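You operate a simulated robot arm through the tools that you are given. There is no shell and no other tool.

The job below is to be done with a simulated two-armed robot. You get a single attempt, and the scene is never put back.

JOB
Dust the long patch on the end rail and wax it.
Fine: use the white pad and put it back; slide the cover to the oil size and back over the wax; leave the short patch.
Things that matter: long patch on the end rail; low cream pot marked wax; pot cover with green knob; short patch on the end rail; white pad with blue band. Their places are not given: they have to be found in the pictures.

The check looks at the end state, three seconds after you hand in, the way a careful person would. Anything else that was tipped, shoved, dropped, spilled or broken makes it a failure. Lids that push on must go on centred and level and be pressed home; caps that screw on are set level and turned clockwise until they are tight.

ROBOT AND FRAMES
Two 7-joint arms with fingered hands on one trunk that stands fixed in place. Base frame: the origin is at the foot of the trunk, x ahead of it, y to its left, z up. Units: mm, degrees, N and s.
The left shoulder is at [30, 119, 1019], the right one opposite. With the tool pointing down near the work surface each hand reaches from about 360 to 780 mm from the base axis, measured 20 degrees to its own side. Payload 3.8 kg a hand.
The tool frame of a hand sits at the grasp point between the pads (the TCP): z along the fingers, y along the line on which they close. The tips reach 25 mm beyond it. The gripper opens to 88 mm; its body begins 29 mm behind the TCP. The gripper is a hand of 4 fingers: y runs from the thumb to the fingers, the wrist lies at [-13, -106, -174] in the tool frame.
Orientation is told as [roll, pitch, yaw] about the base's x, y, z axes, in that order, counted from this pose: with the fingers straight down and the wrist toward the robot, the tool's x, y and z point along [0, 1, 0], [1, 0, 0] and [0, 0, -1] of the base frame.

CONTROLS
- The arms move only by the tool move_arm. It takes "left_moves", "right_moves" or both (then of equal length, played together; a hand with none holds still); each is a list of rows, each a list of 6 numbers: the shift along the base's x, y, z in mm, then the turn, a rotation vector about the base's x, y, z in degrees. In form: [[tx, ty, tz, ax, ay, az], ...]. A call has 1 to 20 rows; each row is the pose to reach, as a shift and turn from the pose commanded when the call began. Rows are played at 5 a second. More than 50 mm and 8.6 degrees between two rows, and nothing of the call is played. Where a pose cannot be reached the arm comes as near as it can. A force on the tool above 60 N (or 10 N above the force at the start of the call, whichever is more), or a blocked arm, ends the call early, and 0.2 s more pass. In this call time passes only in rows, and 0.2 s behind the last. It gives the time, the measured TCP pose, the force on the tool (base axes), the opening and the grip force at its end, in the units of the frame above (readings bear some noise), with the torque about the TCP (base axes, N m) and any sound that the robot's microphone picked up.
- Cameras (640 x 400 px; columns grow to the right, rows downward): "scene" is now at [56.4, -2.6, 1567.6]; the picture's right is [-0.04, -1.00, -0.00], its down [-0.74, 0.03, -0.67] and it looks along [0.67, -0.03, -0.74] (base axes); focal length 334 px, centre (320, 200). "left" rides on the left gripper at [-64, -83, -98] in its tool frame; the picture's right is [-0.62, -0.37, 0.69], its down [0.71, -0.63, 0.30] and it looks along [0.32, 0.68, 0.65] (tool axes); focal length 265 px, centre (320, 200). "right" rides on the right gripper at [64, -83, -98] in its tool frame; the picture's right is [-0.62, 0.37, -0.69], its down [-0.71, -0.63, 0.30] and it looks along [-0.32, 0.68, 0.65] (tool axes); focal length 265 px, centre (320, 200).
- get_image(camera): a new picture of that camera. The clock stands still meanwhile.
- lift_body(by): moves the trunk up (or, below 0, down) by that many mm; the arms and the scene camera ride with it, the base frame stays. It gives what a move gives, with no picture.
- finger_targets(index, middle, ring, thumb_bend, thumb_turn, hand): sets how far each is bent, from 0 (flat) to 1 (curled in); at 0.3 the hand is open as for a grip, at 0.7 the pads meet at the TCP. One left out holds its place. A second passes; each finger stops where it meets its share of the squeeze, and holds until it gets a number again. It is the only way to open and close the hand. It gives what a move gives, with no picture; readings hold the bend of each and the force on the fingers (four entries, about 0 where the hand has none), thumb and palm. thumb_turn goes from beside the hand (0) to across from the fingers (1), as for a grip.
- aim_head(pan, tilt): turns the head with the scene camera to pan (to the left, within 120 degrees either way) and tilt (down, from -29 to 69), counted from straight ahead of the robot. It gives what a move gives.
- pixel_to_xyz(camera, pixels): for up to 12 pixels [column, row] of the newest picture of that camera ("zoom" is the newest enlarged one), the place [x, y, z] in the base frame of the surface seen there, good to about 3 mm. The clock stands still meanwhile.
- close_up(camera, box): a new picture of the part [left, top, right, bottom] of that camera's present view, enlarged. The clock stands still meanwhile.
- sign_off(): hands the job in; it is judged then, once.

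Unless the task says otherwise, let go and move clear before handing in.

The tools are called after "Call:" by a JSON object that holds its "api" and its "payload". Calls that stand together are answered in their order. move_arm: Moves the arms, as the interface text tells. Its arguments: {"type":"object","properties":{"left_moves":{"type":"array"},"right_moves":{"type":"array"}},"required":[]} The other tools are called the same way: lift_body (by) moves the trunk up or down; finger_targets (index, middle, ring, thumb_bend, thumb_turn, hand) moves the fingers one by one; aim_head (pan, tilt) turns the head that bears the scene camera; get_image (camera) takes a picture; pixel_to_xyz (camera, pixels) gives the place of the surface under pixels of a picture; close_up (camera, box) takes an enlarged picture of a part of a camera's view; sign_off () hands the job in.

At the start:

```text
t: 0.0
left_tcp_pos: [569.3, 168.3, 1047.4]
left_tool_rot: [0.0, 0.0, 0.0]
left_force: [0.7, 0.4, -0.1]
left_ft_torque: [0.01, -0.01, 0.0]
left_width: 87.6
left_grip_force: 0.0
left_shape: jaw
left_bend: [0.3, 0.3, 0.3, 0.3, 0.98]
left_finger forces: [0.1, 0.0, 0.0, 0.0, 0.0, 0.1]
right_tcp_pos: [520.4, -309.4, 1055.6]
right_tool_rot: [0.0, 0.0, 0.0]
right_force: [0.4, -0.1, -0.4]
right_ft_torque: [-0.02, 0.0, -0.01]
right_width: 87.6
right_grip_force: 0.1
right_shape: jaw
right_bend: [0.3, 0.3, 0.3, 0.3, 0.98]
right_finger forces: [0.0, 0.1, 0.0, 0.0, 0.0, 0.0]
trunk travel left (down, up): [-175.0, 415.0]
head pan, tilt (commanded): [-2.4, 48.1]
```

scene: 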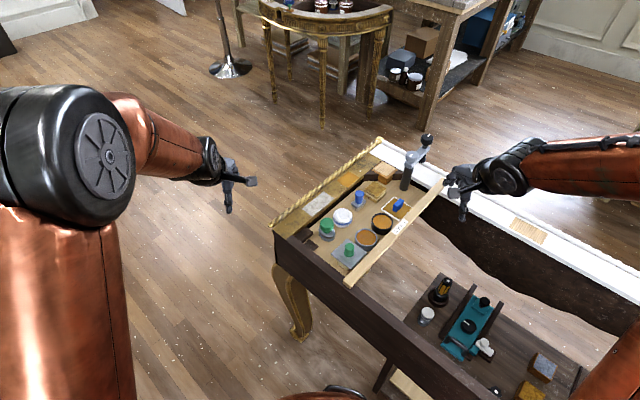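
right: 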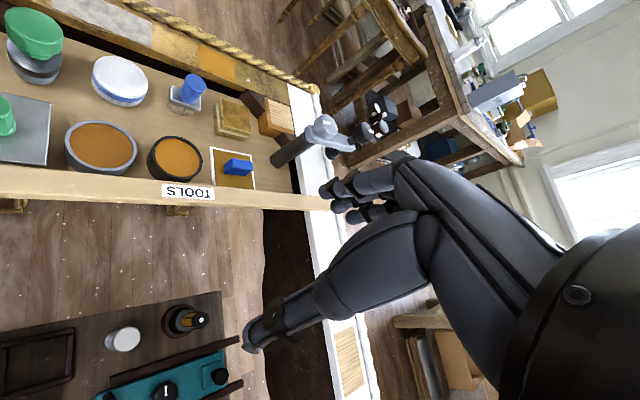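
left: 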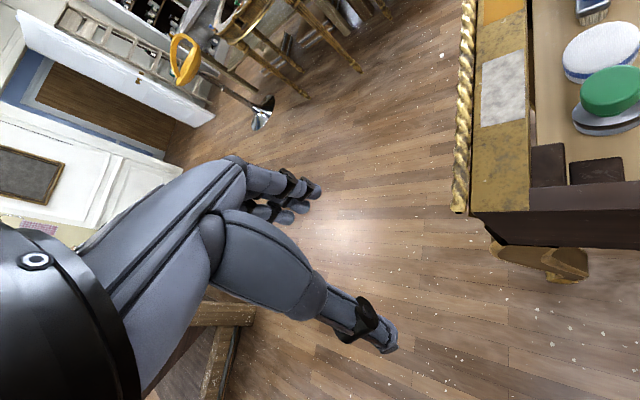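

The scene picture shows a table with an end rail at about (320,205) with a pale patch and an orange one, and a tray with pots and pads around (360,220). I'll enlarge that area to tell the items apart.

Call:
{"api": "close_up", "payload": {"camera": "scene", "box": [260, 130, 460, 290]}}

Call:
{"api": "close_up", "payload": {"camera": "right", "box": [0, 0, 340, 220]}}

Call:
{"api": "close_up", "payload": {"camera": "left", "box": [440, 0, 640, 240]}}

```text
2.50 times, centred on (360, 210) of scene
```

zoom: 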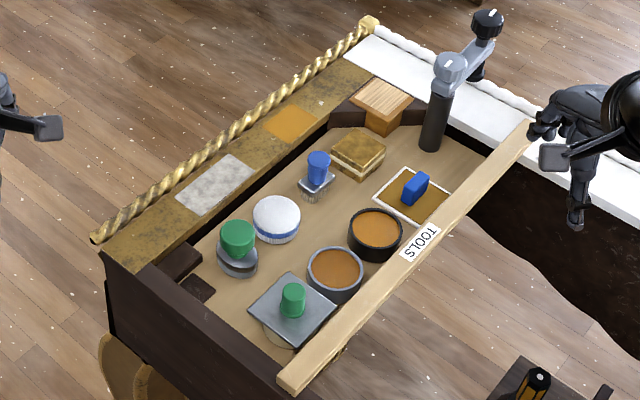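

```text
1.82 times, centred on (170, 110) of right
```

zoom: 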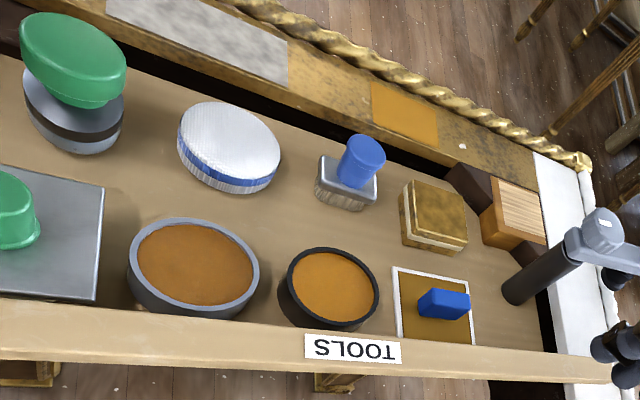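

```text
1.67 times, centred on (540, 120) of left
```

zoom: 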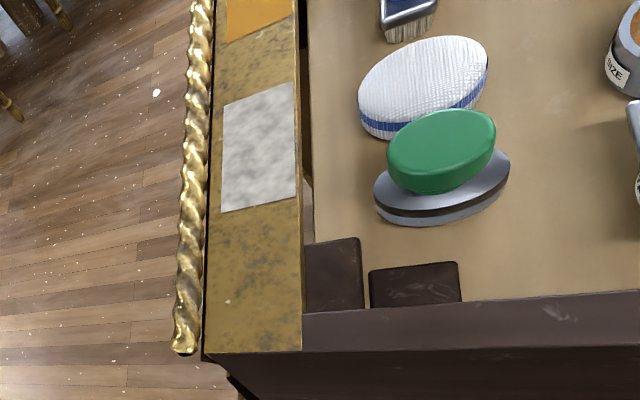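

The square plate with the green knob (zoom 293,300) seems to lie on a low pot, and a grey pot stands next to it with a label that may say SIZE. I'll zoom in further to read the labels and get positions.

Call:
{"api": "close_up", "payload": {"camera": "scene", "box": [320, 200, 420, 280]}}

Call:
{"api": "close_up", "payload": {"camera": "left", "box": [560, 0, 640, 60]}}

Call:
{"api": "pixel_to_xyz", "payload": {"camera": "scene", "pixels": [[342, 217], [349, 249], [366, 238], [383, 223], [307, 204], [328, 196], [327, 226], [395, 206], [358, 197], [372, 250], [336, 237], [375, 206]]}}

```text
5.00 times, centred on (370, 240) of scene
```

zoom: 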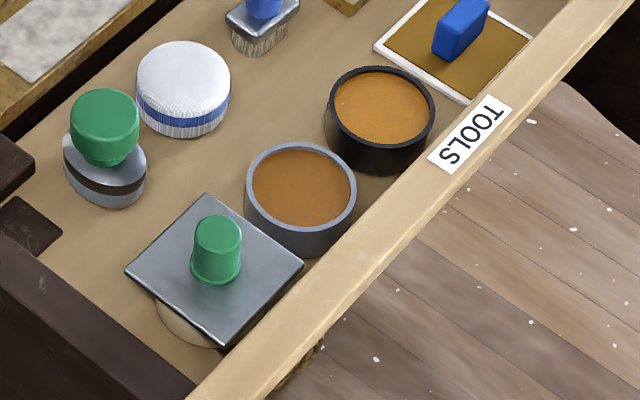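

```text
6.67 times, centred on (600, 30) of left
```

zoom: 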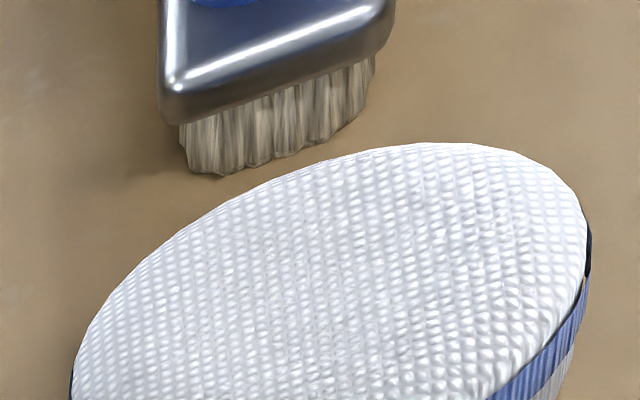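

```text
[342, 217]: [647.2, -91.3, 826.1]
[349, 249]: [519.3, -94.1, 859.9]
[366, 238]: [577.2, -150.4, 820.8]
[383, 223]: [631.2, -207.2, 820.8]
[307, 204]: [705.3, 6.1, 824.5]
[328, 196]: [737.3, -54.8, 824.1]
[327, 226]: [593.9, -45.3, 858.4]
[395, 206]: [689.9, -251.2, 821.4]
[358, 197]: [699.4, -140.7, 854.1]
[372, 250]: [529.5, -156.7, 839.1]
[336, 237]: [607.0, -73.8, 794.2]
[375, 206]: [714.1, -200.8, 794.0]
```

The close-ups show the square cover on a cream pot, with a grey pot and a black pot beside it; a SIZE label appeared at the right edge of the left camera's zoom. I'll zoom there to read it and get finer geometry on the tray.

Call:
{"api": "close_up", "payload": {"camera": "left", "box": [540, 0, 640, 180]}}

Call:
{"api": "close_up", "payload": {"camera": "scene", "box": [325, 205, 385, 275]}}

```text
2.22 times, centred on (590, 90) of left
```

zoom: 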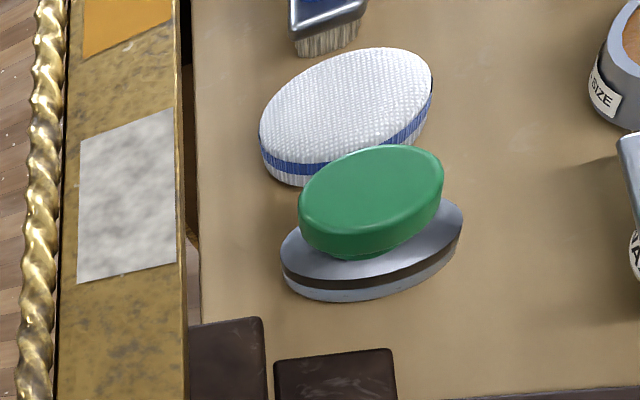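

```text
5.71 times, centred on (355, 240) of scene
```

zoom: 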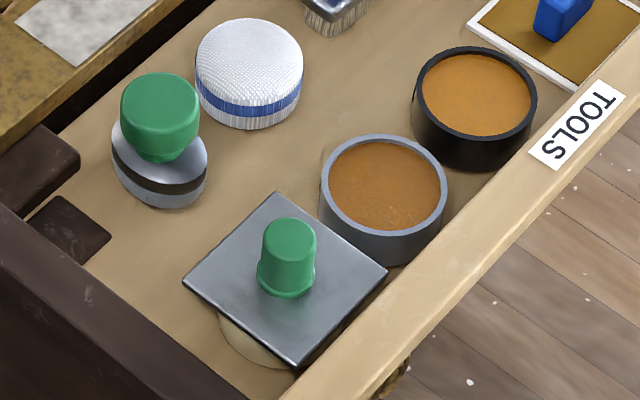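

The grey pot's label ends in "SIZE" and the cream pot's label begins with "WA" at the edge of the left view. I'll shift the left hand 90 mm to the right, high above the tray, to read both fully.

Call:
{"api": "move_arm", "payload": {"left_moves": [[0, -45, 0, 0, 0, 0], [0, -90, 0, 0, 0, 0]]}}

Call:
{"api": "get_image", "payload": {"camera": "left"}}

```text
t: 0.6
left_tcp_pos: [569.1, 78.5, 1047.2]
left_tool_rot: [0.0, 0.1, 0.0]
left_force: [-0.1, 1.2, 0.0]
left_ft_torque: [-0.02, 0.02, 0.01]
left_width: 87.2
left_grip_force: 0.1
left_shape: jaw
left_bend: [0.3, 0.3, 0.3, 0.3, 0.98]
left_finger forces: [0.1, 0.0, 0.0, 0.1, 0.0, 0.1]
right_tcp_pos: [520.1, -311.1, 1054.8]
right_tool_rot: [0.0, 0.0, 0.1]
right_force: [0.3, 0.6, 0.1]
right_ft_torque: [0.01, -0.01, -0.02]
right_width: 87.5
right_grip_force: 0.2
right_shape: jaw
right_bend: [0.3, 0.3, 0.3, 0.3, 0.98]
right_finger forces: [0.1, 0.0, 0.1, 0.0, 0.0, 0.0]
trunk travel left (down, up): [-175.0, 415.0]
head pan, tilt (commanded): [-2.4, 48.1]
```

```text
taken
```

left: 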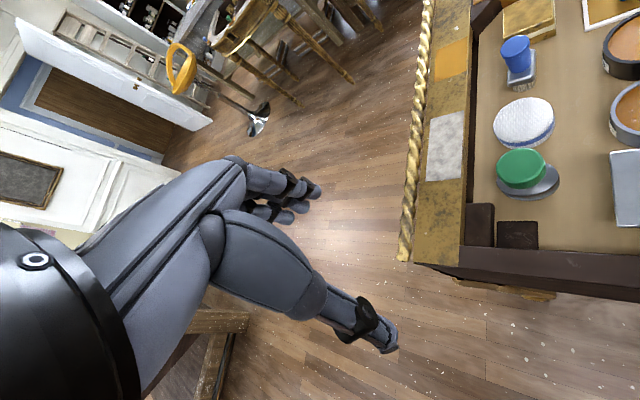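

The pots now reach the right edge of the left view at (625,60) and (625,110). I'll zoom there to read the labels.

Call:
{"api": "close_up", "payload": {"camera": "left", "box": [580, 10, 640, 60]}}

Call:
{"api": "close_up", "payload": {"camera": "left", "box": [580, 80, 640, 240]}}

```text
8.00 times, centred on (610, 35) of left
```

zoom: 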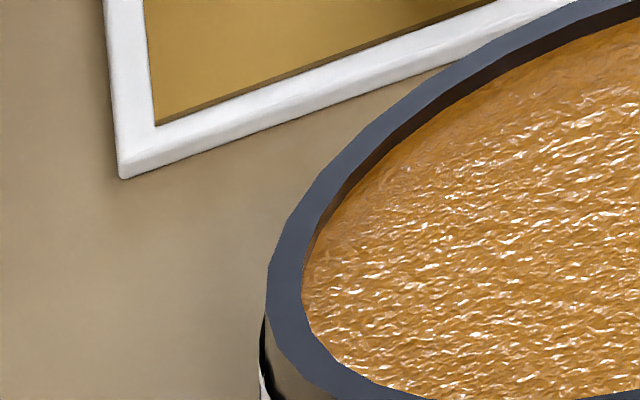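

```text
2.50 times, centred on (610, 160) of left
```

zoom: 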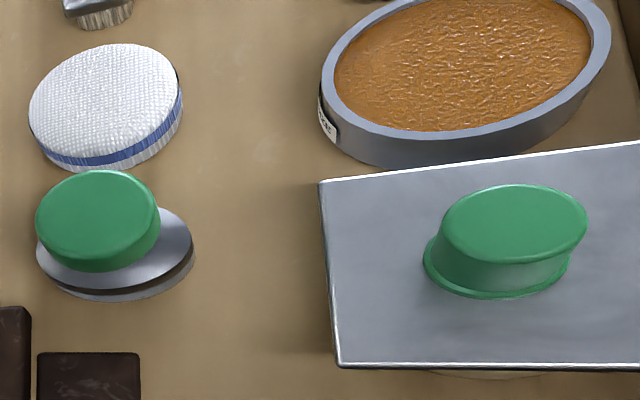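

The labels are on the rail side of the pots and can't be read from this angle. I'll turn the left hand about the vertical, staying high, so its camera looks from the rail side toward the pots.

Call:
{"api": "move_arm", "payload": {"left_moves": [[5, -5, -5, 0, 0, -8.5], [10, -10, -10, 0, 0, -17], [15, -15, -20, 0, 0, -25.5], [20, -22, -30, 0, 0, -34], [25, -30, -40, 0, 0, -42.5], [30, -38, -50, 0, 0, -51], [35, -46, -60, 0, 0, -59.5], [40, -54, -70, 0, 0, -68], [45, -62, -80, 0, 0, -76.5], [50, -70, -90, 0, 0, -85], [55, -80, -95, 0, 0, -93.5], [60, -90, -100, 0, 0, -102], [63, -98, -105, 0, 0, -110]]}}

Call:
{"api": "get_image", "payload": {"camera": "left"}}

Call:
{"api": "get_image", "payload": {"camera": "scene"}}

```text
t: 3.4
left_tcp_pos: [588.1, -8.2, 938.7]
left_tool_rot: [-0.1, 0.0, -110.1]
left_force: [0.0, 0.1, 1.2]
left_ft_torque: [-0.05, -0.03, -0.01]
left_width: 88.2
left_grip_force: 0.0
left_shape: jaw
left_bend: [0.3, 0.3, 0.3, 0.3, 0.98]
left_finger forces: [0.1, 0.1, 0.0, 0.0, 0.1, 0.0]
left hand out of reach, approached as far as the arm can: row 12, 13
right_tcp_pos: [521.5, -309.7, 1054.0]
right_tool_rot: [0.1, 0.0, 0.2]
right_force: [-0.5, -0.7, -0.4]
right_ft_torque: [-0.02, 0.0, -0.01]
right_width: 87.7
right_grip_force: 0.0
right_shape: jaw
right_bend: [0.3, 0.3, 0.3, 0.3, 0.98]
right_finger forces: [0.0, 0.0, 0.0, 0.0, 0.0, 0.0]
trunk travel left (down, up): [-175.0, 415.0]
head pan, tilt (commanded): [-2.4, 48.1]
```

```text
taken
```

left: 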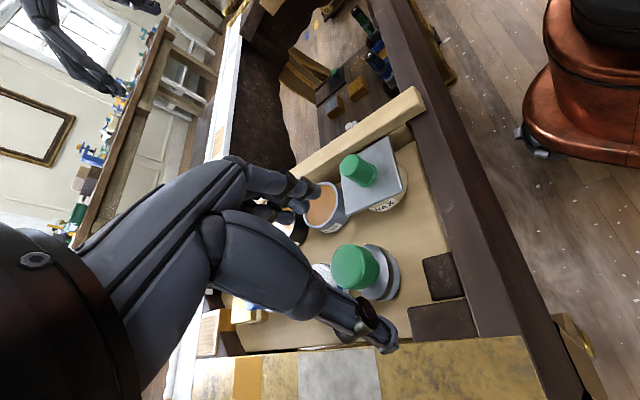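

```text
taken
```

scene: 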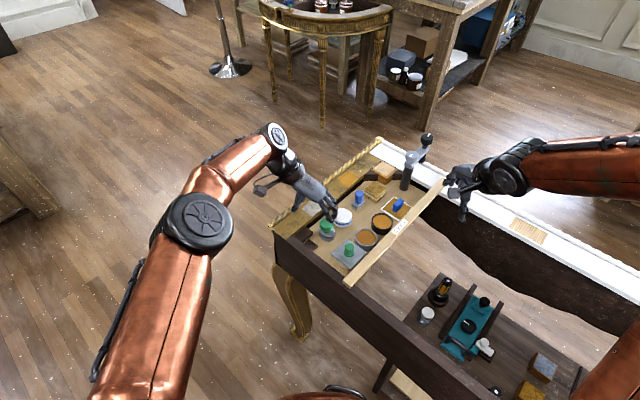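

The left view now shows WAX on the cream pot (388,203) and another label on the grey pot (335,225). I'll zoom on both.

Call:
{"api": "close_up", "payload": {"camera": "left", "box": [240, 130, 440, 255]}}

Call:
{"api": "close_up", "payload": {"camera": "left", "box": [300, 175, 364, 215]}}

Call:
{"api": "close_up", "payload": {"camera": "left", "box": [300, 200, 364, 240]}}

```text
3.20 times, centred on (340, 192) of left
```

zoom: 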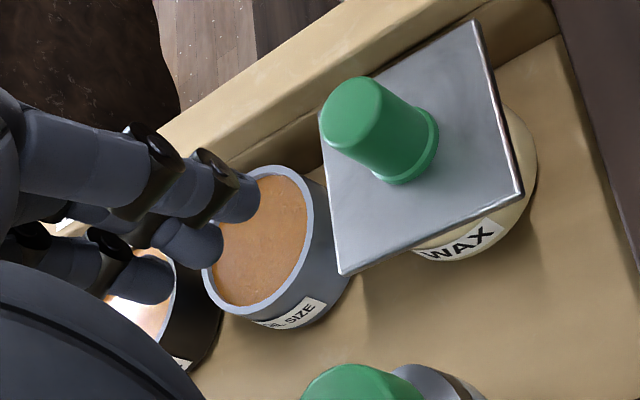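

```text
10.00 times, centred on (332, 195) of left
```

zoom: 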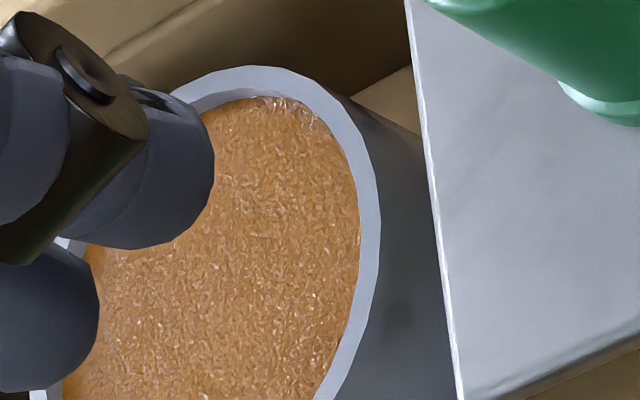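

```text
10.00 times, centred on (332, 220) of left
```

zoom: 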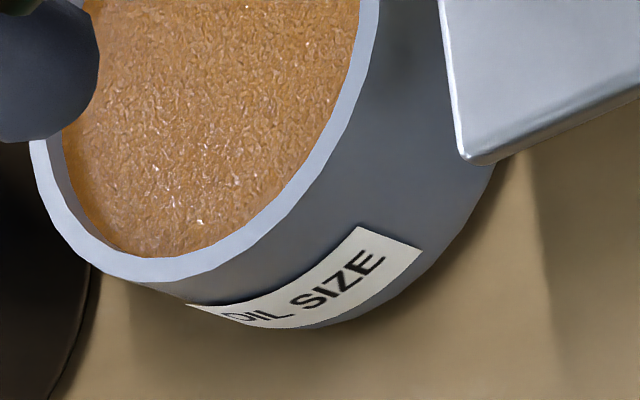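

The grey pot reads OIL SIZE and the covered cream pot reads WAX. I'll measure the plate, knob, pots and the rest from this view and from the scene view.

Call:
{"api": "close_up", "payload": {"camera": "left", "box": [300, 130, 428, 210]}}

Call:
{"api": "pixel_to_xyz", "payload": {"camera": "left", "pixels": [[359, 168], [342, 178], [389, 138], [402, 188], [347, 213], [380, 200], [405, 195], [415, 180], [322, 185], [310, 222], [325, 205], [345, 222]]}}

Call:
{"api": "close_up", "payload": {"camera": "scene", "box": [325, 210, 389, 280]}}

```text
5.00 times, centred on (364, 170) of left
```

zoom: 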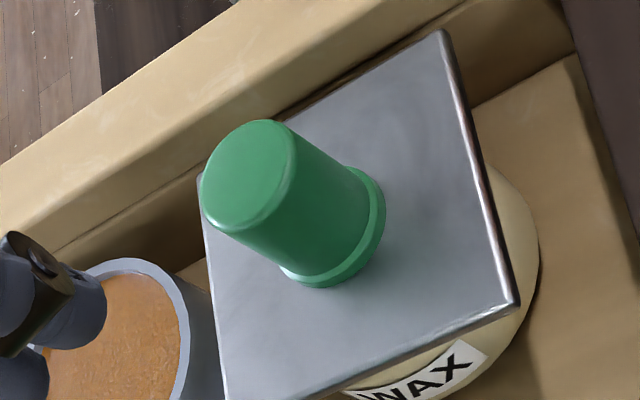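

```text
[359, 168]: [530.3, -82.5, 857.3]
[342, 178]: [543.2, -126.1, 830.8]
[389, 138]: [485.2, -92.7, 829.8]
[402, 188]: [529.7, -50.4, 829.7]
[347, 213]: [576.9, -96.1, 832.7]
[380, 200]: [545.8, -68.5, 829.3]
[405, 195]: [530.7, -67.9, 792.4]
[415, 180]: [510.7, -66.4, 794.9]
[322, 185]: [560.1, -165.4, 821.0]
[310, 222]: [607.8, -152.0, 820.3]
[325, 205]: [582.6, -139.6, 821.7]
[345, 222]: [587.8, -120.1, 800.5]
```

```text
5.71 times, centred on (357, 245) of scene
```

zoom: 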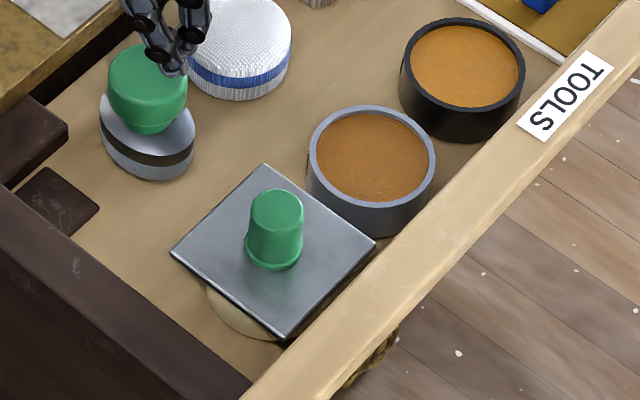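

I'll measure plate corners, knob, pot rims and the front ledge from this newest scene zoom.

Call:
{"api": "pixel_to_xyz", "payload": {"camera": "zoom", "pixels": [[265, 168], [369, 239], [277, 333], [176, 254], [276, 202], [278, 192], [312, 150], [430, 160], [380, 108], [355, 200], [408, 240], [300, 365]]}}

Call:
{"api": "pixel_to_xyz", "payload": {"camera": "zoom", "pixels": [[240, 322], [270, 336], [467, 20], [402, 55], [521, 70], [460, 105], [240, 22], [200, 75], [289, 45], [235, 95], [147, 65], [102, 130]]}}

```text
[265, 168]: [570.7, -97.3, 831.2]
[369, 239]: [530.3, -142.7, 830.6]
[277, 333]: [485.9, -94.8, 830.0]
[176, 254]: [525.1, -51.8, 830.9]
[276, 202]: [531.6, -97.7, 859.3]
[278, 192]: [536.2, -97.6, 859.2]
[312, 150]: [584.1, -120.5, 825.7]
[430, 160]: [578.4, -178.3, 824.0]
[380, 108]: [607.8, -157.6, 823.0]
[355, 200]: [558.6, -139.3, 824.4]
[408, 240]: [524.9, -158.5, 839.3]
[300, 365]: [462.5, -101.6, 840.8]
```

```text
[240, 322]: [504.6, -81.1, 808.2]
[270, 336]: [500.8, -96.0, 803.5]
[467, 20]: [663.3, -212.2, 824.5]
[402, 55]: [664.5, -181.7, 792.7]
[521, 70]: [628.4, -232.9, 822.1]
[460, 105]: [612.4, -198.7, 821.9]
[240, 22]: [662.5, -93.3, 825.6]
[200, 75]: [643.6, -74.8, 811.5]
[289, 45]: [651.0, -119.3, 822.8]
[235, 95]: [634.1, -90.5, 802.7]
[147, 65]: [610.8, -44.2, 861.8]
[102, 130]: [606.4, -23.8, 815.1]
```

The plate centre is at about (528,-97,830), about 66 mm square at roughly 45 degrees, with the knob on top to z 860. The oil size rim is near (582,-149,824). I'll pull the left hand back up so the scene view is clear, then measure the rest.

Call:
{"api": "move_arm", "payload": {"left_moves": [[-10, 25, 30, 0, 0, 8], [-20, 50, 60, 0, 0, 16], [-30, 80, 80, 0, 0, 24], [-40, 115, 90, 0, 0, 32], [-50, 150, 100, 0, 0, 40], [-60, 185, 100, 0, 0, 48], [-60, 200, 100, 0, 0, 56], [-60, 200, 100, 0, 0, 62]]}}

Call:
{"api": "close_up", "payload": {"camera": "scene", "box": [265, 160, 365, 260]}}

```text
t: 5.2
left_tcp_pos: [526.3, 193.7, 1039.8]
left_tool_rot: [0.0, 0.0, -47.8]
left_force: [0.2, -0.3, -0.2]
left_ft_torque: [-0.03, -0.01, -0.01]
left_width: 87.8
left_grip_force: 0.1
left_shape: jaw
left_bend: [0.3, 0.3, 0.3, 0.3, 0.98]
left_finger forces: [0.0, 0.0, 0.0, 0.1, 0.1, 0.1]
right_tcp_pos: [520.0, -309.3, 1054.1]
right_tool_rot: [0.0, 0.2, 0.2]
right_force: [-0.2, 0.1, 0.8]
right_ft_torque: [0.01, 0.01, 0.03]
right_width: 87.7
right_grip_force: 0.0
right_shape: jaw
right_bend: [0.3, 0.3, 0.3, 0.3, 0.98]
right_finger forces: [0.1, 0.0, 0.0, 0.0, 0.1, 0.0]
trunk travel left (down, up): [-175.0, 415.0]
head pan, tilt (commanded): [-2.4, 48.1]
```

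```text
4.00 times, centred on (315, 210) of scene
```

zoom: 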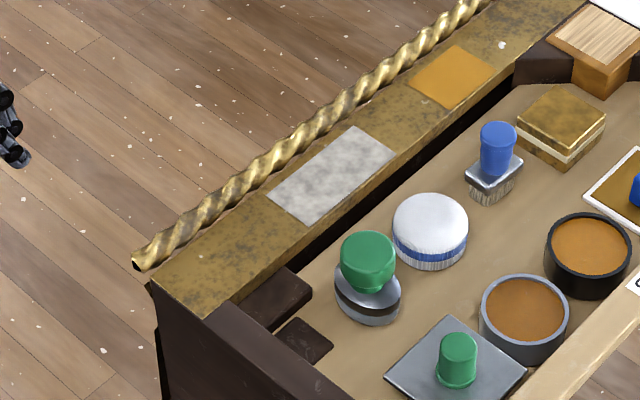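

The scene zoom now shows the long grey patch (corners 268,195 / 353,126 / 396,151 / 316,224), the short orange patch and the pad (430,225). I'll measure these along with the drawer walls and blocks.

Call:
{"api": "pixel_to_xyz", "payload": {"camera": "zoom", "pixels": [[270, 195], [353, 128], [393, 151], [316, 221], [412, 80], [450, 48], [492, 68], [450, 107], [430, 222], [392, 228], [468, 232], [430, 195]]}}

Call:
{"api": "pixel_to_xyz", "payload": {"camera": "zoom", "pixels": [[430, 267], [430, 250], [275, 305], [300, 345], [255, 345], [320, 385], [160, 290], [380, 200], [505, 130], [140, 262], [300, 155], [367, 250]]}}

Call:
{"api": "pixel_to_xyz", "payload": {"camera": "zoom", "pixels": [[380, 250], [340, 255], [335, 290], [400, 290], [368, 325], [497, 130], [470, 180], [520, 160], [490, 203], [300, 250], [240, 310], [205, 315]]}}

```text
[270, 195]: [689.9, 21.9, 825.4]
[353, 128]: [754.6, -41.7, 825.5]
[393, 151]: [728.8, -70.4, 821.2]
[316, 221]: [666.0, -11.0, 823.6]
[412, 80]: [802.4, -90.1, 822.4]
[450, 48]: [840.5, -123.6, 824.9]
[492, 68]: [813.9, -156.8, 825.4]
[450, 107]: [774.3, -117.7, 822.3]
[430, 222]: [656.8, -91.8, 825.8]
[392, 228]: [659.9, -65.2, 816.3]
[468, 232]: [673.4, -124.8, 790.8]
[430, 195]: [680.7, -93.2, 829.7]
```

```text
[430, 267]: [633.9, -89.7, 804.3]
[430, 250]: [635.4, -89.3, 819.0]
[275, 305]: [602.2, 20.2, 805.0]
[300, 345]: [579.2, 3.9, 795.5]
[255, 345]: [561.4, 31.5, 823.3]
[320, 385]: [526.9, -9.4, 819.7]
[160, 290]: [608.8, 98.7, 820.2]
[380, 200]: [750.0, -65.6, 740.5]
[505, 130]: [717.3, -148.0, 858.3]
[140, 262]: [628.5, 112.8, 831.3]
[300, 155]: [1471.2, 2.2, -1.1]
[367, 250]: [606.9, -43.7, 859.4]
```

```text
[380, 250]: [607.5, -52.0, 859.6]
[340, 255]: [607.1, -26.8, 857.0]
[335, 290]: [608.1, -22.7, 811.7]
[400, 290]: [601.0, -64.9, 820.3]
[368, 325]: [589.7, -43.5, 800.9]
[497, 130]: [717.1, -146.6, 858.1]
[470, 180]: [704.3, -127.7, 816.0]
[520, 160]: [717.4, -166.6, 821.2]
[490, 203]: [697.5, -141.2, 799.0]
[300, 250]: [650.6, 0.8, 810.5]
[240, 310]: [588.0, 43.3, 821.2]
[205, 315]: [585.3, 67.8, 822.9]
```

The long patch spans about (690,22) to (729,-70), 90 by 40 mm at -45 degrees, at z 824. The pad sits at about (661,-92) with its top at 826. I'll bring the right hand high above the green knob with the fingers part closed, then check it in pictures.

Call:
{"api": "move_arm", "payload": {"right_moves": [[2, 43, -20, 0, 0, 0], [4, 86, -40, 0, 0, 0], [6, 130, -60, 0, 0, 0], [7, 173, -80, 0, 0, 0], [8, 213, -94, 0, 0, 0]]}}

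Call:
{"api": "finger_targets", "payload": {"hand": "right", "index": 0.48, "middle": 0.48, "ring": 0.48, "thumb_bend": 0.48, "thumb_turn": 1.0}}

Call:
{"api": "get_image", "payload": {"camera": "scene"}}

Call:
{"api": "get_image", "payload": {"camera": "right"}}

Call:
{"api": "get_image", "payload": {"camera": "left"}}

```text
t: 6.4
left_tcp_pos: [527.8, 194.2, 1039.8]
left_tool_rot: [-0.1, 0.0, -48.0]
left_force: [0.0, 0.5, 0.2]
left_ft_torque: [0.0, -0.01, 0.01]
left_width: 87.8
left_grip_force: 0.1
left_shape: jaw
left_bend: [0.3, 0.3, 0.3, 0.3, 0.98]
left_finger forces: [0.0, 0.0, 0.1, 0.1, 0.0, 0.1]
right_tcp_pos: [528.4, -94.7, 962.0]
right_tool_rot: [-0.1, 0.0, 0.0]
right_force: [-0.7, -0.1, -0.3]
right_ft_torque: [0.02, -0.03, 0.0]
right_width: 87.8
right_grip_force: 0.1
right_shape: jaw
right_bend: [0.3, 0.3, 0.3, 0.3, 0.98]
right_finger forces: [0.0, 0.0, 0.0, 0.0, 0.0, 0.0]
trunk travel left (down, up): [-175.0, 415.0]
head pan, tilt (commanded): [-2.4, 48.1]
```

```text
t: 7.4
left_tcp_pos: [528.8, 192.7, 1039.2]
left_tool_rot: [-0.1, 0.0, -48.0]
left_force: [-0.2, 0.7, -0.3]
left_ft_torque: [0.02, 0.01, -0.03]
left_width: 88.0
left_grip_force: 0.0
left_shape: jaw
left_bend: [0.3, 0.3, 0.3, 0.3, 0.98]
left_finger forces: [0.1, 0.0, 0.1, 0.1, 0.1, 0.0]
right_tcp_pos: [529.2, -95.4, 961.0]
right_tool_rot: [0.0, 0.0, 0.1]
right_force: [0.2, -0.7, 0.1]
right_ft_torque: [0.0, -0.02, -0.03]
right_width: 46.4
right_grip_force: 0.1
right_shape: fingers
right_bend: [0.48, 0.48, 0.48, 0.48, 1.0]
right_finger forces: [0.0, 0.0, 0.0, 0.1, 0.0, 0.0]
trunk travel left (down, up): [-175.0, 415.0]
head pan, tilt (commanded): [-2.4, 48.1]
```

```text
taken
```

scene: 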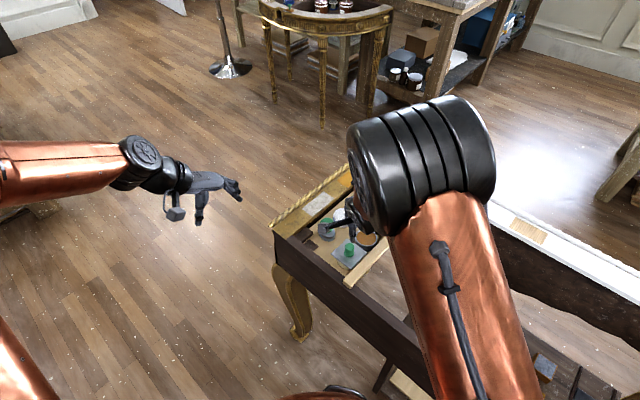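

```text
taken
```

right: 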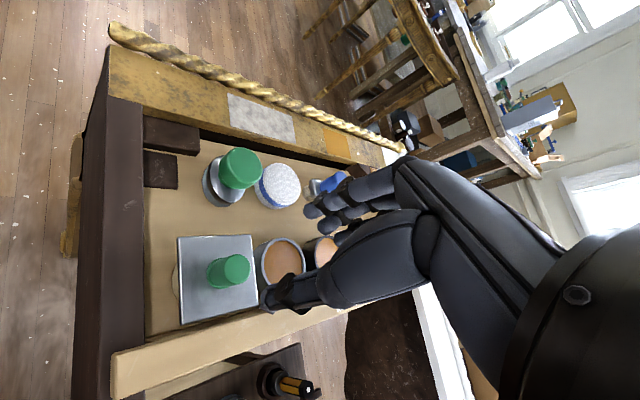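

```text
taken
```

left: 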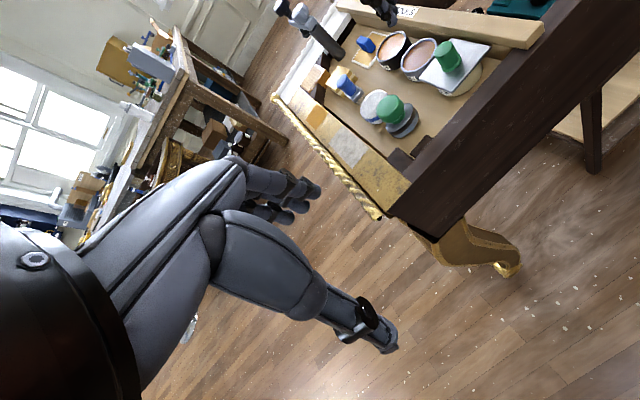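

The right hand is above the cover and its camera shows the plate (217,278) and knob (230,270) closely. I'll zoom there to refine positions.

Call:
{"api": "close_up", "payload": {"camera": "right", "box": [170, 130, 330, 330]}}

Call:
{"api": "close_up", "payload": {"camera": "left", "box": [340, 0, 500, 110]}}

```text
2.00 times, centred on (250, 230) of right
```

zoom: 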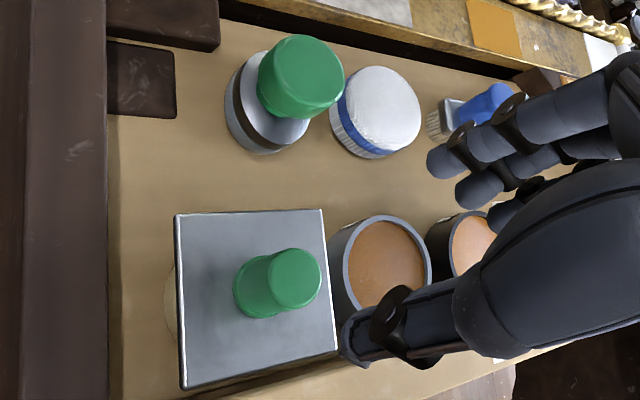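

```text
3.64 times, centred on (420, 55) of left
```

zoom: 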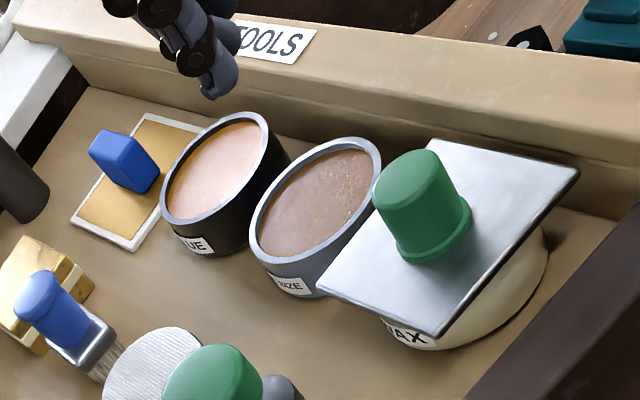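

The left zoom shows the GLUE, SIZE and WAX labels clearly and the tray's layout. I'll measure the wax pot's sides and plate corners from here.

Call:
{"api": "pixel_to_xyz", "payload": {"camera": "zoom", "pixels": [[405, 165], [432, 144], [575, 171], [438, 334], [325, 288], [432, 348], [500, 320], [545, 265], [470, 338], [400, 342], [355, 145], [262, 240]]}}

Call:
{"api": "pixel_to_xyz", "payload": {"camera": "zoom", "pixels": [[375, 160], [300, 255], [320, 200], [330, 140], [420, 100], [560, 130], [610, 230], [560, 320], [250, 340], [290, 295], [155, 350], [60, 300]]}}

```text
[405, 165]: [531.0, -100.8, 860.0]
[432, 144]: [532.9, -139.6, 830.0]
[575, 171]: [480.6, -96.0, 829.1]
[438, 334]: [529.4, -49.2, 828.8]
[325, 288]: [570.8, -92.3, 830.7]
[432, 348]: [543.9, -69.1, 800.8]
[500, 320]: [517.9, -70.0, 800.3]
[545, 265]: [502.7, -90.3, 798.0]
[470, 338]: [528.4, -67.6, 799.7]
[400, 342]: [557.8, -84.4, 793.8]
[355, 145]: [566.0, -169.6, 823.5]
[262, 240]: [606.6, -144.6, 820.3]
```

```text
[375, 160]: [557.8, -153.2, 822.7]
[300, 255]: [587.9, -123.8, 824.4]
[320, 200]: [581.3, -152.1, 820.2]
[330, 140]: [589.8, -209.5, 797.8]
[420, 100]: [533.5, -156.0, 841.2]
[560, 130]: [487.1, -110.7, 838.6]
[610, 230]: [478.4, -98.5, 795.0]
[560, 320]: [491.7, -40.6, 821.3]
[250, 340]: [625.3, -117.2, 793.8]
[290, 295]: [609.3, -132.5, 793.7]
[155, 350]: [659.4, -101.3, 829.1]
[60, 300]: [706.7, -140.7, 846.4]
```

The wax pot is concentric with the plate at about (530,-97), and the knob centre is near (530,-99), top z 860. I'll lower the right hand to just above the knob and look from the side with the left camera.

Call:
{"api": "move_arm", "payload": {"right_moves": [[1, -3, -35, 0, 0, 0], [1, -3, -65, 0, 0, 0]]}}

Call:
{"api": "close_up", "payload": {"camera": "left", "box": [360, 0, 500, 90]}}

Call:
{"api": "get_image", "payload": {"camera": "right"}}

```text
t: 8.0
left_tcp_pos: [527.2, 192.9, 1037.9]
left_tool_rot: [0.0, 0.0, -48.0]
left_force: [0.3, -0.9, -0.1]
left_ft_torque: [-0.01, -0.01, 0.0]
left_width: 87.7
left_grip_force: 0.0
left_shape: jaw
left_bend: [0.3, 0.3, 0.3, 0.3, 0.98]
left_finger forces: [0.0, 0.0, 0.1, 0.0, 0.0, 0.1]
right_tcp_pos: [531.5, -98.0, 896.2]
right_tool_rot: [0.0, 0.0, 0.1]
right_force: [-0.6, 0.1, 0.3]
right_ft_torque: [0.04, 0.02, -0.01]
right_width: 46.0
right_grip_force: 0.0
right_shape: fingers
right_bend: [0.48, 0.48, 0.48, 0.48, 1.0]
right_finger forces: [0.0, 0.0, 0.1, 0.1, 0.0, 0.1]
trunk travel left (down, up): [-175.0, 415.0]
head pan, tilt (commanded): [-2.4, 48.1]
```

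```text
4.44 times, centred on (430, 45) of left
```

zoom: 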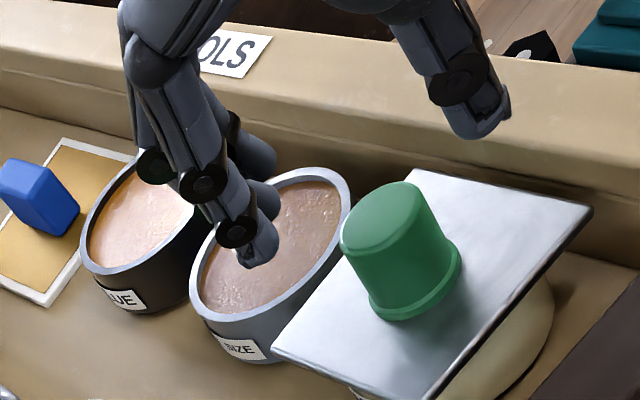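

```text
taken
```

right: 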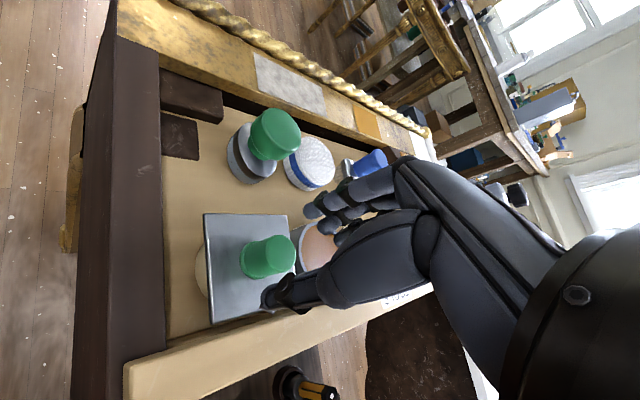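

The thumb and fingers straddle the knob in the left view, with the tips just above it. I'll descend to z about 862 and look again before closing.

Call:
{"api": "move_arm", "payload": {"right_moves": [[-1, 0, -18, 0, 0, 0], [-1, 0, -34, 0, 0, 0]]}}

Call:
{"api": "close_up", "payload": {"camera": "left", "box": [360, 0, 500, 90]}}

```text
t: 8.6
left_tcp_pos: [527.1, 192.3, 1037.5]
left_tool_rot: [-0.1, 0.0, -47.9]
left_force: [0.2, 0.0, 0.8]
left_ft_torque: [0.02, 0.02, 0.03]
left_width: 87.8
left_grip_force: 0.1
left_shape: jaw
left_bend: [0.3, 0.3, 0.3, 0.3, 0.98]
left_finger forces: [0.0, 0.1, 0.0, 0.1, 0.1, 0.0]
right_tcp_pos: [529.0, -99.5, 863.2]
right_tool_rot: [0.0, 0.1, 0.0]
right_force: [0.4, 0.6, 0.5]
right_ft_torque: [0.03, 0.0, -0.04]
right_width: 46.3
right_grip_force: 0.0
right_shape: fingers
right_bend: [0.48, 0.48, 0.48, 0.48, 1.0]
right_finger forces: [0.1, 0.0, 0.0, 0.1, 0.0, 0.0]
trunk travel left (down, up): [-175.0, 415.0]
head pan, tilt (commanded): [-2.4, 48.1]
```

```text
4.44 times, centred on (430, 45) of left
```

zoom: 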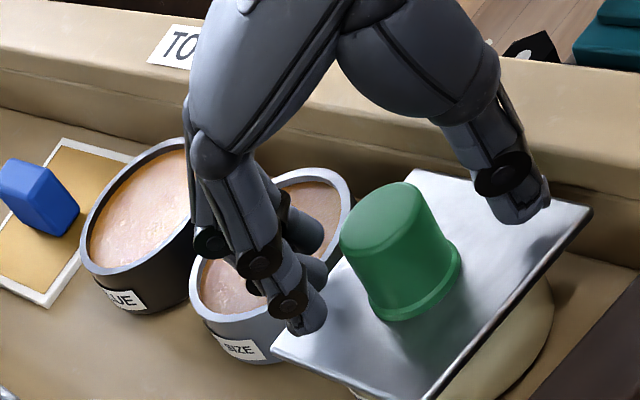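

The tips hang just above the plate on both sides of the knob. I'll close in a small step first to centre, then squeeze.

Call:
{"api": "finger_targets", "payload": {"hand": "right", "index": 0.55, "middle": 0.55, "ring": 0.55, "thumb_bend": 0.55}}

Call:
{"api": "close_up", "payload": {"camera": "left", "box": [360, 0, 500, 90]}}

Call:
{"api": "close_up", "payload": {"camera": "right", "box": [180, 180, 380, 320]}}

```text
t: 9.6
left_tcp_pos: [526.8, 193.7, 1039.1]
left_tool_rot: [-0.1, 0.0, -48.0]
left_force: [0.4, 0.3, -0.3]
left_ft_torque: [0.0, 0.03, 0.03]
left_width: 87.9
left_grip_force: 0.1
left_shape: jaw
left_bend: [0.3, 0.3, 0.3, 0.3, 0.98]
left_finger forces: [0.0, 0.0, 0.0, 0.0, 0.1, 0.1]
right_tcp_pos: [529.8, -99.7, 863.4]
right_tool_rot: [-0.1, 0.0, -0.1]
right_force: [-0.2, -0.4, 0.1]
right_ft_torque: [0.01, 0.04, 0.01]
right_width: 31.0
right_grip_force: 0.0
right_shape: fingers
right_bend: [0.55, 0.55, 0.55, 0.55, 1.0]
right_finger forces: [0.0, 0.0, 0.1, 0.0, 0.1, 0.0]
trunk travel left (down, up): [-175.0, 415.0]
head pan, tilt (commanded): [-2.4, 48.1]
```

```text
4.44 times, centred on (430, 45) of left
```

zoom: 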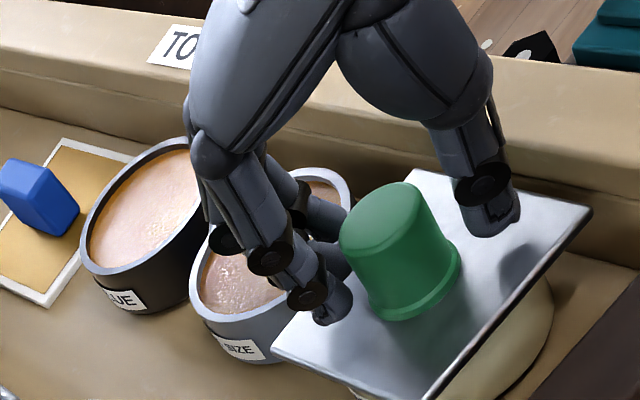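

```text
2.86 times, centred on (280, 250) of right
```

zoom: 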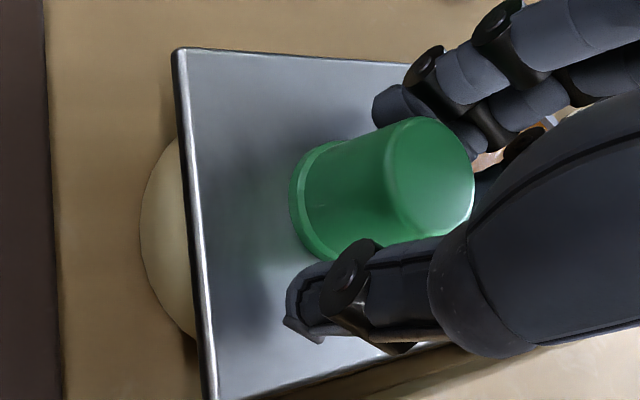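

The fingers and thumb are close around the knob and roughly centred on it. I'll squeeze now.

Call:
{"api": "finger_targets", "payload": {"hand": "right", "index": 0.66, "middle": 0.66, "ring": 0.66, "thumb_bend": 0.66}}

Call:
{"api": "close_up", "payload": {"camera": "left", "box": [360, 0, 500, 90]}}

Call:
{"api": "close_up", "payload": {"camera": "right", "box": [180, 180, 380, 320]}}

```text
t: 10.6
left_tcp_pos: [526.9, 193.2, 1039.5]
left_tool_rot: [0.0, 0.0, -47.9]
left_force: [-0.3, -0.6, -1.0]
left_ft_torque: [-0.01, 0.0, 0.0]
left_width: 87.9
left_grip_force: 0.0
left_shape: jaw
left_bend: [0.3, 0.3, 0.3, 0.3, 0.98]
left_finger forces: [0.0, 0.1, 0.0, 0.0, 0.0, 0.1]
right_tcp_pos: [529.0, -98.9, 862.2]
right_tool_rot: [-0.1, 0.0, 0.1]
right_force: [3.1, 0.1, -0.6]
right_ft_torque: [0.01, -0.08, -0.02]
right_width: 17.7
right_grip_force: 4.1
right_shape: fingers
right_bend: [0.6, 0.64, 0.66, 0.62, 1.0]
right_finger forces: [3.6, 1.8, 0.0, 0.0, 2.7, 0.1]
trunk travel left (down, up): [-175.0, 415.0]
head pan, tilt (commanded): [-2.4, 48.1]
```

```text
4.44 times, centred on (430, 45) of left
```

zoom: 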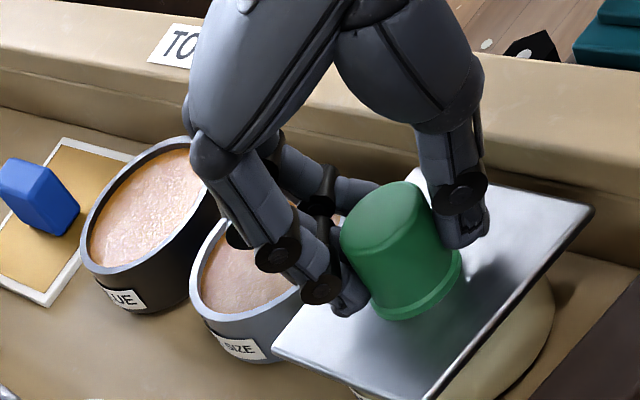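

```text
2.86 times, centred on (280, 250) of right
```

zoom: 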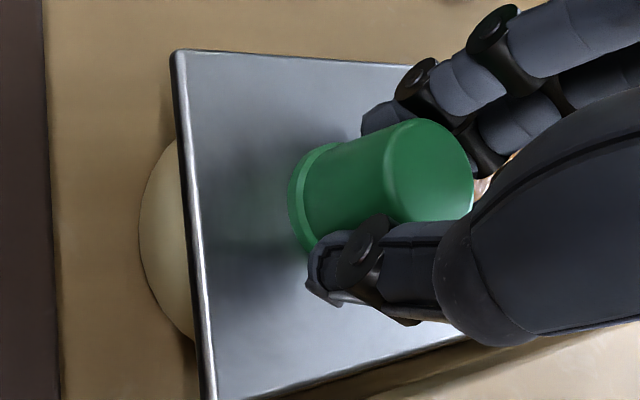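

Index, middle and thumb hold the knob while the ring finger misses it (forces 3.6, 1.8, 0, thumb 2.7), so the hand may be off to one side. I'll measure the knob top from the right zoom (430,170) to check.

Call:
{"api": "pixel_to_xyz", "payload": {"camera": "zoom", "pixels": [[430, 170], [405, 125], [465, 150], [395, 210], [350, 260], [345, 180], [305, 210], [385, 100], [185, 60], [205, 390], [455, 350], [400, 72]]}}

Call:
{"api": "close_up", "payload": {"camera": "scene", "box": [310, 200, 400, 270]}}

```text
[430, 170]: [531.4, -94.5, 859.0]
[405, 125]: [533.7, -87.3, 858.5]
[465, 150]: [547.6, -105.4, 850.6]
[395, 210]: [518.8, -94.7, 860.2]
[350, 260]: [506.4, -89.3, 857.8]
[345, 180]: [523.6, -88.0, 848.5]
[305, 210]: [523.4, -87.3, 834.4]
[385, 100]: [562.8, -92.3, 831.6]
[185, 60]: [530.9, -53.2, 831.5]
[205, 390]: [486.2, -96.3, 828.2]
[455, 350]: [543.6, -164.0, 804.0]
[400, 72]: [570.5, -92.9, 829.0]
```

```text
5.71 times, centred on (355, 235) of scene
```

zoom: 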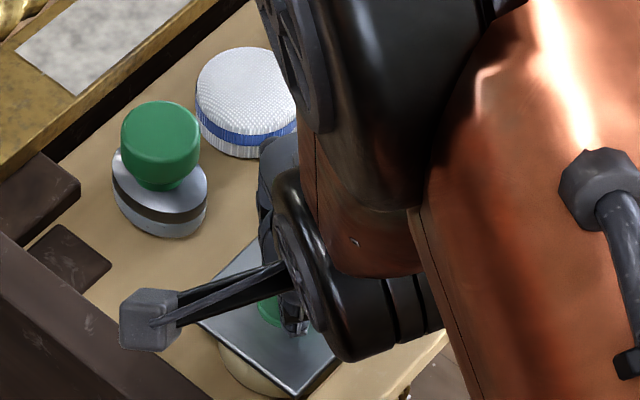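

The knob centre is at about (531,-95), 4 mm off the hand's centre. I'll open slightly, shift to centre, and squeeze again.

Call:
{"api": "finger_targets", "payload": {"hand": "right", "index": 0.54, "middle": 0.54, "ring": 0.54, "thumb_bend": 0.54}}

Call:
{"api": "move_arm", "payload": {"right_moves": [[1, 3, 0, 0, 0, 0], [1.5, 6, 0, 0, 0, 0]]}}

Call:
{"api": "finger_targets", "payload": {"hand": "right", "index": 0.68, "middle": 0.68, "ring": 0.68, "thumb_bend": 0.68}}

Call:
{"api": "close_up", "payload": {"camera": "left", "box": [360, 0, 500, 90]}}

Call:
{"api": "close_up", "payload": {"camera": "right", "box": [180, 180, 380, 320]}}

```text
t: 11.6
left_tcp_pos: [527.3, 193.5, 1039.1]
left_tool_rot: [0.0, 0.0, -48.0]
left_force: [0.0, -0.4, 0.7]
left_ft_torque: [0.01, -0.02, -0.02]
left_width: 87.8
left_grip_force: 0.0
left_shape: jaw
left_bend: [0.3, 0.3, 0.3, 0.3, 0.98]
left_finger forces: [0.0, 0.1, 0.0, 0.0, 0.0, 0.0]
right_tcp_pos: [529.2, -98.9, 862.5]
right_tool_rot: [0.1, 0.0, -0.1]
right_force: [0.4, -0.8, -0.9]
right_ft_torque: [0.0, -0.04, 0.0]
right_width: 32.3
right_grip_force: 0.0
right_shape: fingers
right_bend: [0.54, 0.54, 0.54, 0.54, 1.0]
right_finger forces: [0.0, 0.1, 0.0, 0.1, 0.0, 0.1]
trunk travel left (down, up): [-175.0, 415.0]
head pan, tilt (commanded): [-2.4, 48.1]
```

```text
t: 12.2
left_tcp_pos: [528.2, 193.1, 1039.4]
left_tool_rot: [0.0, 0.1, -48.0]
left_force: [0.7, -0.2, -0.3]
left_ft_torque: [-0.01, 0.01, 0.04]
left_width: 88.0
left_grip_force: 0.0
left_shape: jaw
left_bend: [0.3, 0.3, 0.3, 0.3, 0.98]
left_finger forces: [0.0, 0.1, 0.0, 0.1, 0.0, 0.0]
right_tcp_pos: [530.7, -93.9, 862.1]
right_tool_rot: [0.0, 0.1, 0.0]
right_force: [-0.9, -0.1, 0.4]
right_ft_torque: [0.0, 0.0, -0.01]
right_width: 32.1
right_grip_force: 0.2
right_shape: fingers
right_bend: [0.54, 0.54, 0.54, 0.54, 1.0]
right_finger forces: [0.0, 0.0, 0.1, 0.0, 0.0, 0.0]
trunk travel left (down, up): [-175.0, 415.0]
head pan, tilt (commanded): [-2.4, 48.1]
```

```text
t: 13.2
left_tcp_pos: [527.7, 193.8, 1037.5]
left_tool_rot: [0.1, 0.0, -47.9]
left_force: [-1.6, -0.5, -0.5]
left_ft_torque: [-0.03, 0.0, -0.02]
left_width: 87.5
left_grip_force: 0.1
left_shape: jaw
left_bend: [0.3, 0.3, 0.3, 0.3, 0.98]
left_finger forces: [0.0, 0.0, 0.1, 0.0, 0.0, 0.1]
right_tcp_pos: [530.8, -93.0, 862.4]
right_tool_rot: [-0.1, 0.0, 0.1]
right_force: [2.5, 0.1, -0.1]
right_ft_torque: [0.0, -0.09, -0.01]
right_width: 14.2
right_grip_force: 5.5
right_shape: fingers
right_bend: [0.64, 0.63, 0.68, 0.62, 1.0]
right_finger forces: [2.5, 4.2, 0.0, 0.1, 4.1, 0.1]
trunk travel left (down, up): [-175.0, 415.0]
head pan, tilt (commanded): [-2.4, 48.1]
```

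```text
4.44 times, centred on (430, 45) of left
```

zoom: 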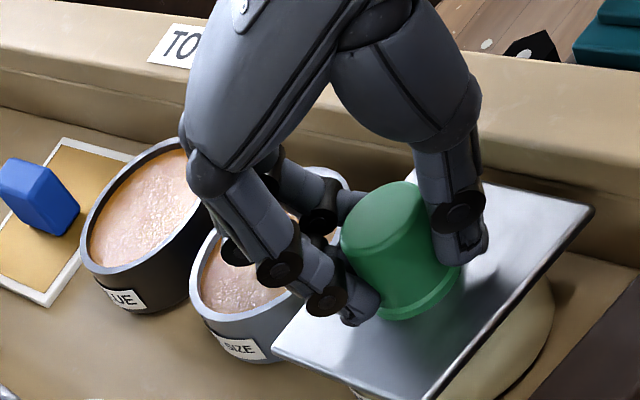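

```text
2.86 times, centred on (280, 250) of right
```

zoom: 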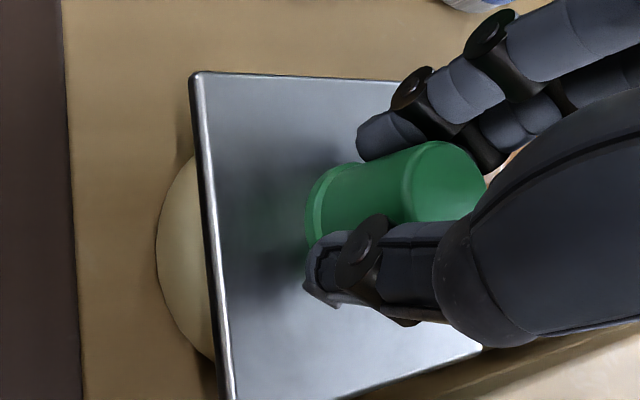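

Middle, index and thumb now press the knob evenly (4.2, 2.5 and 4.1 N). I'll tighten a little more and try a small lift to see how the cover behaves.

Call:
{"api": "finger_targets", "payload": {"hand": "right", "index": 0.72, "middle": 0.72, "thumb_bend": 0.72}}

Call:
{"api": "move_arm", "payload": {"right_moves": [[0, 0, 2, 0, 0, 0], [0, 0, 4, 0, 0, 0]]}}

Call:
{"api": "close_up", "payload": {"camera": "left", "box": [360, 0, 500, 90]}}

```text
t: 14.2
left_tcp_pos: [528.4, 194.1, 1038.6]
left_tool_rot: [0.0, -0.1, -47.9]
left_force: [1.4, 0.6, -1.3]
left_ft_torque: [-0.03, 0.02, 0.0]
left_width: 87.8
left_grip_force: 0.1
left_shape: jaw
left_bend: [0.3, 0.3, 0.3, 0.3, 0.98]
left_finger forces: [0.0, 0.0, 0.0, 0.0, 0.0, 0.1]
right_tcp_pos: [532.2, -93.7, 861.7]
right_tool_rot: [-0.1, -0.1, 0.1]
right_force: [5.0, 0.5, -2.8]
right_ft_torque: [-0.01, -0.09, 0.02]
right_width: 12.7
right_grip_force: 10.7
right_shape: fingers
right_bend: [0.62, 0.63, 0.68, 0.63, 1.0]
right_finger forces: [6.1, 7.8, 0.1, 0.0, 7.4, 0.0]
trunk travel left (down, up): [-175.0, 415.0]
head pan, tilt (commanded): [-2.4, 48.1]
```

```text
t: 14.8
left_tcp_pos: [530.2, 193.6, 1037.8]
left_tool_rot: [-0.1, 0.1, -47.9]
left_force: [-0.1, 0.1, 0.0]
left_ft_torque: [-0.01, -0.02, 0.02]
left_width: 88.0
left_grip_force: 0.1
left_shape: jaw
left_bend: [0.3, 0.3, 0.3, 0.3, 0.98]
left_finger forces: [0.0, 0.0, 0.1, 0.0, 0.1, 0.1]
right_tcp_pos: [531.0, -93.2, 865.4]
right_tool_rot: [0.1, 0.3, 0.0]
right_force: [7.3, 1.4, -13.7]
right_ft_torque: [0.03, -0.09, -0.03]
right_width: 12.8
right_grip_force: 9.2
right_shape: fingers
right_bend: [0.61, 0.63, 0.68, 0.64, 1.0]
right_finger forces: [6.2, 6.9, 0.0, 0.1, 5.7, 0.0]
trunk travel left (down, up): [-175.0, 415.0]
head pan, tilt (commanded): [-2.4, 48.1]
```

```text
4.44 times, centred on (430, 45) of left
```

zoom: 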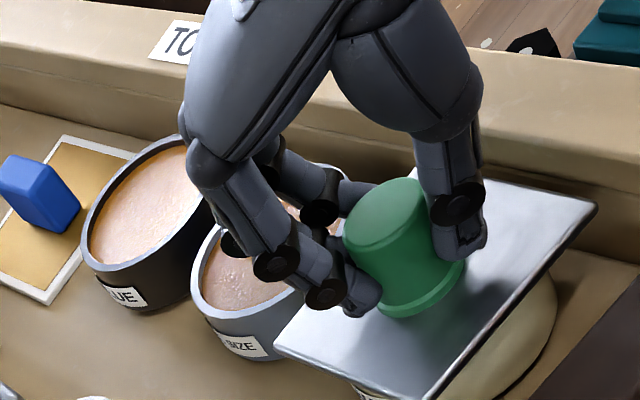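

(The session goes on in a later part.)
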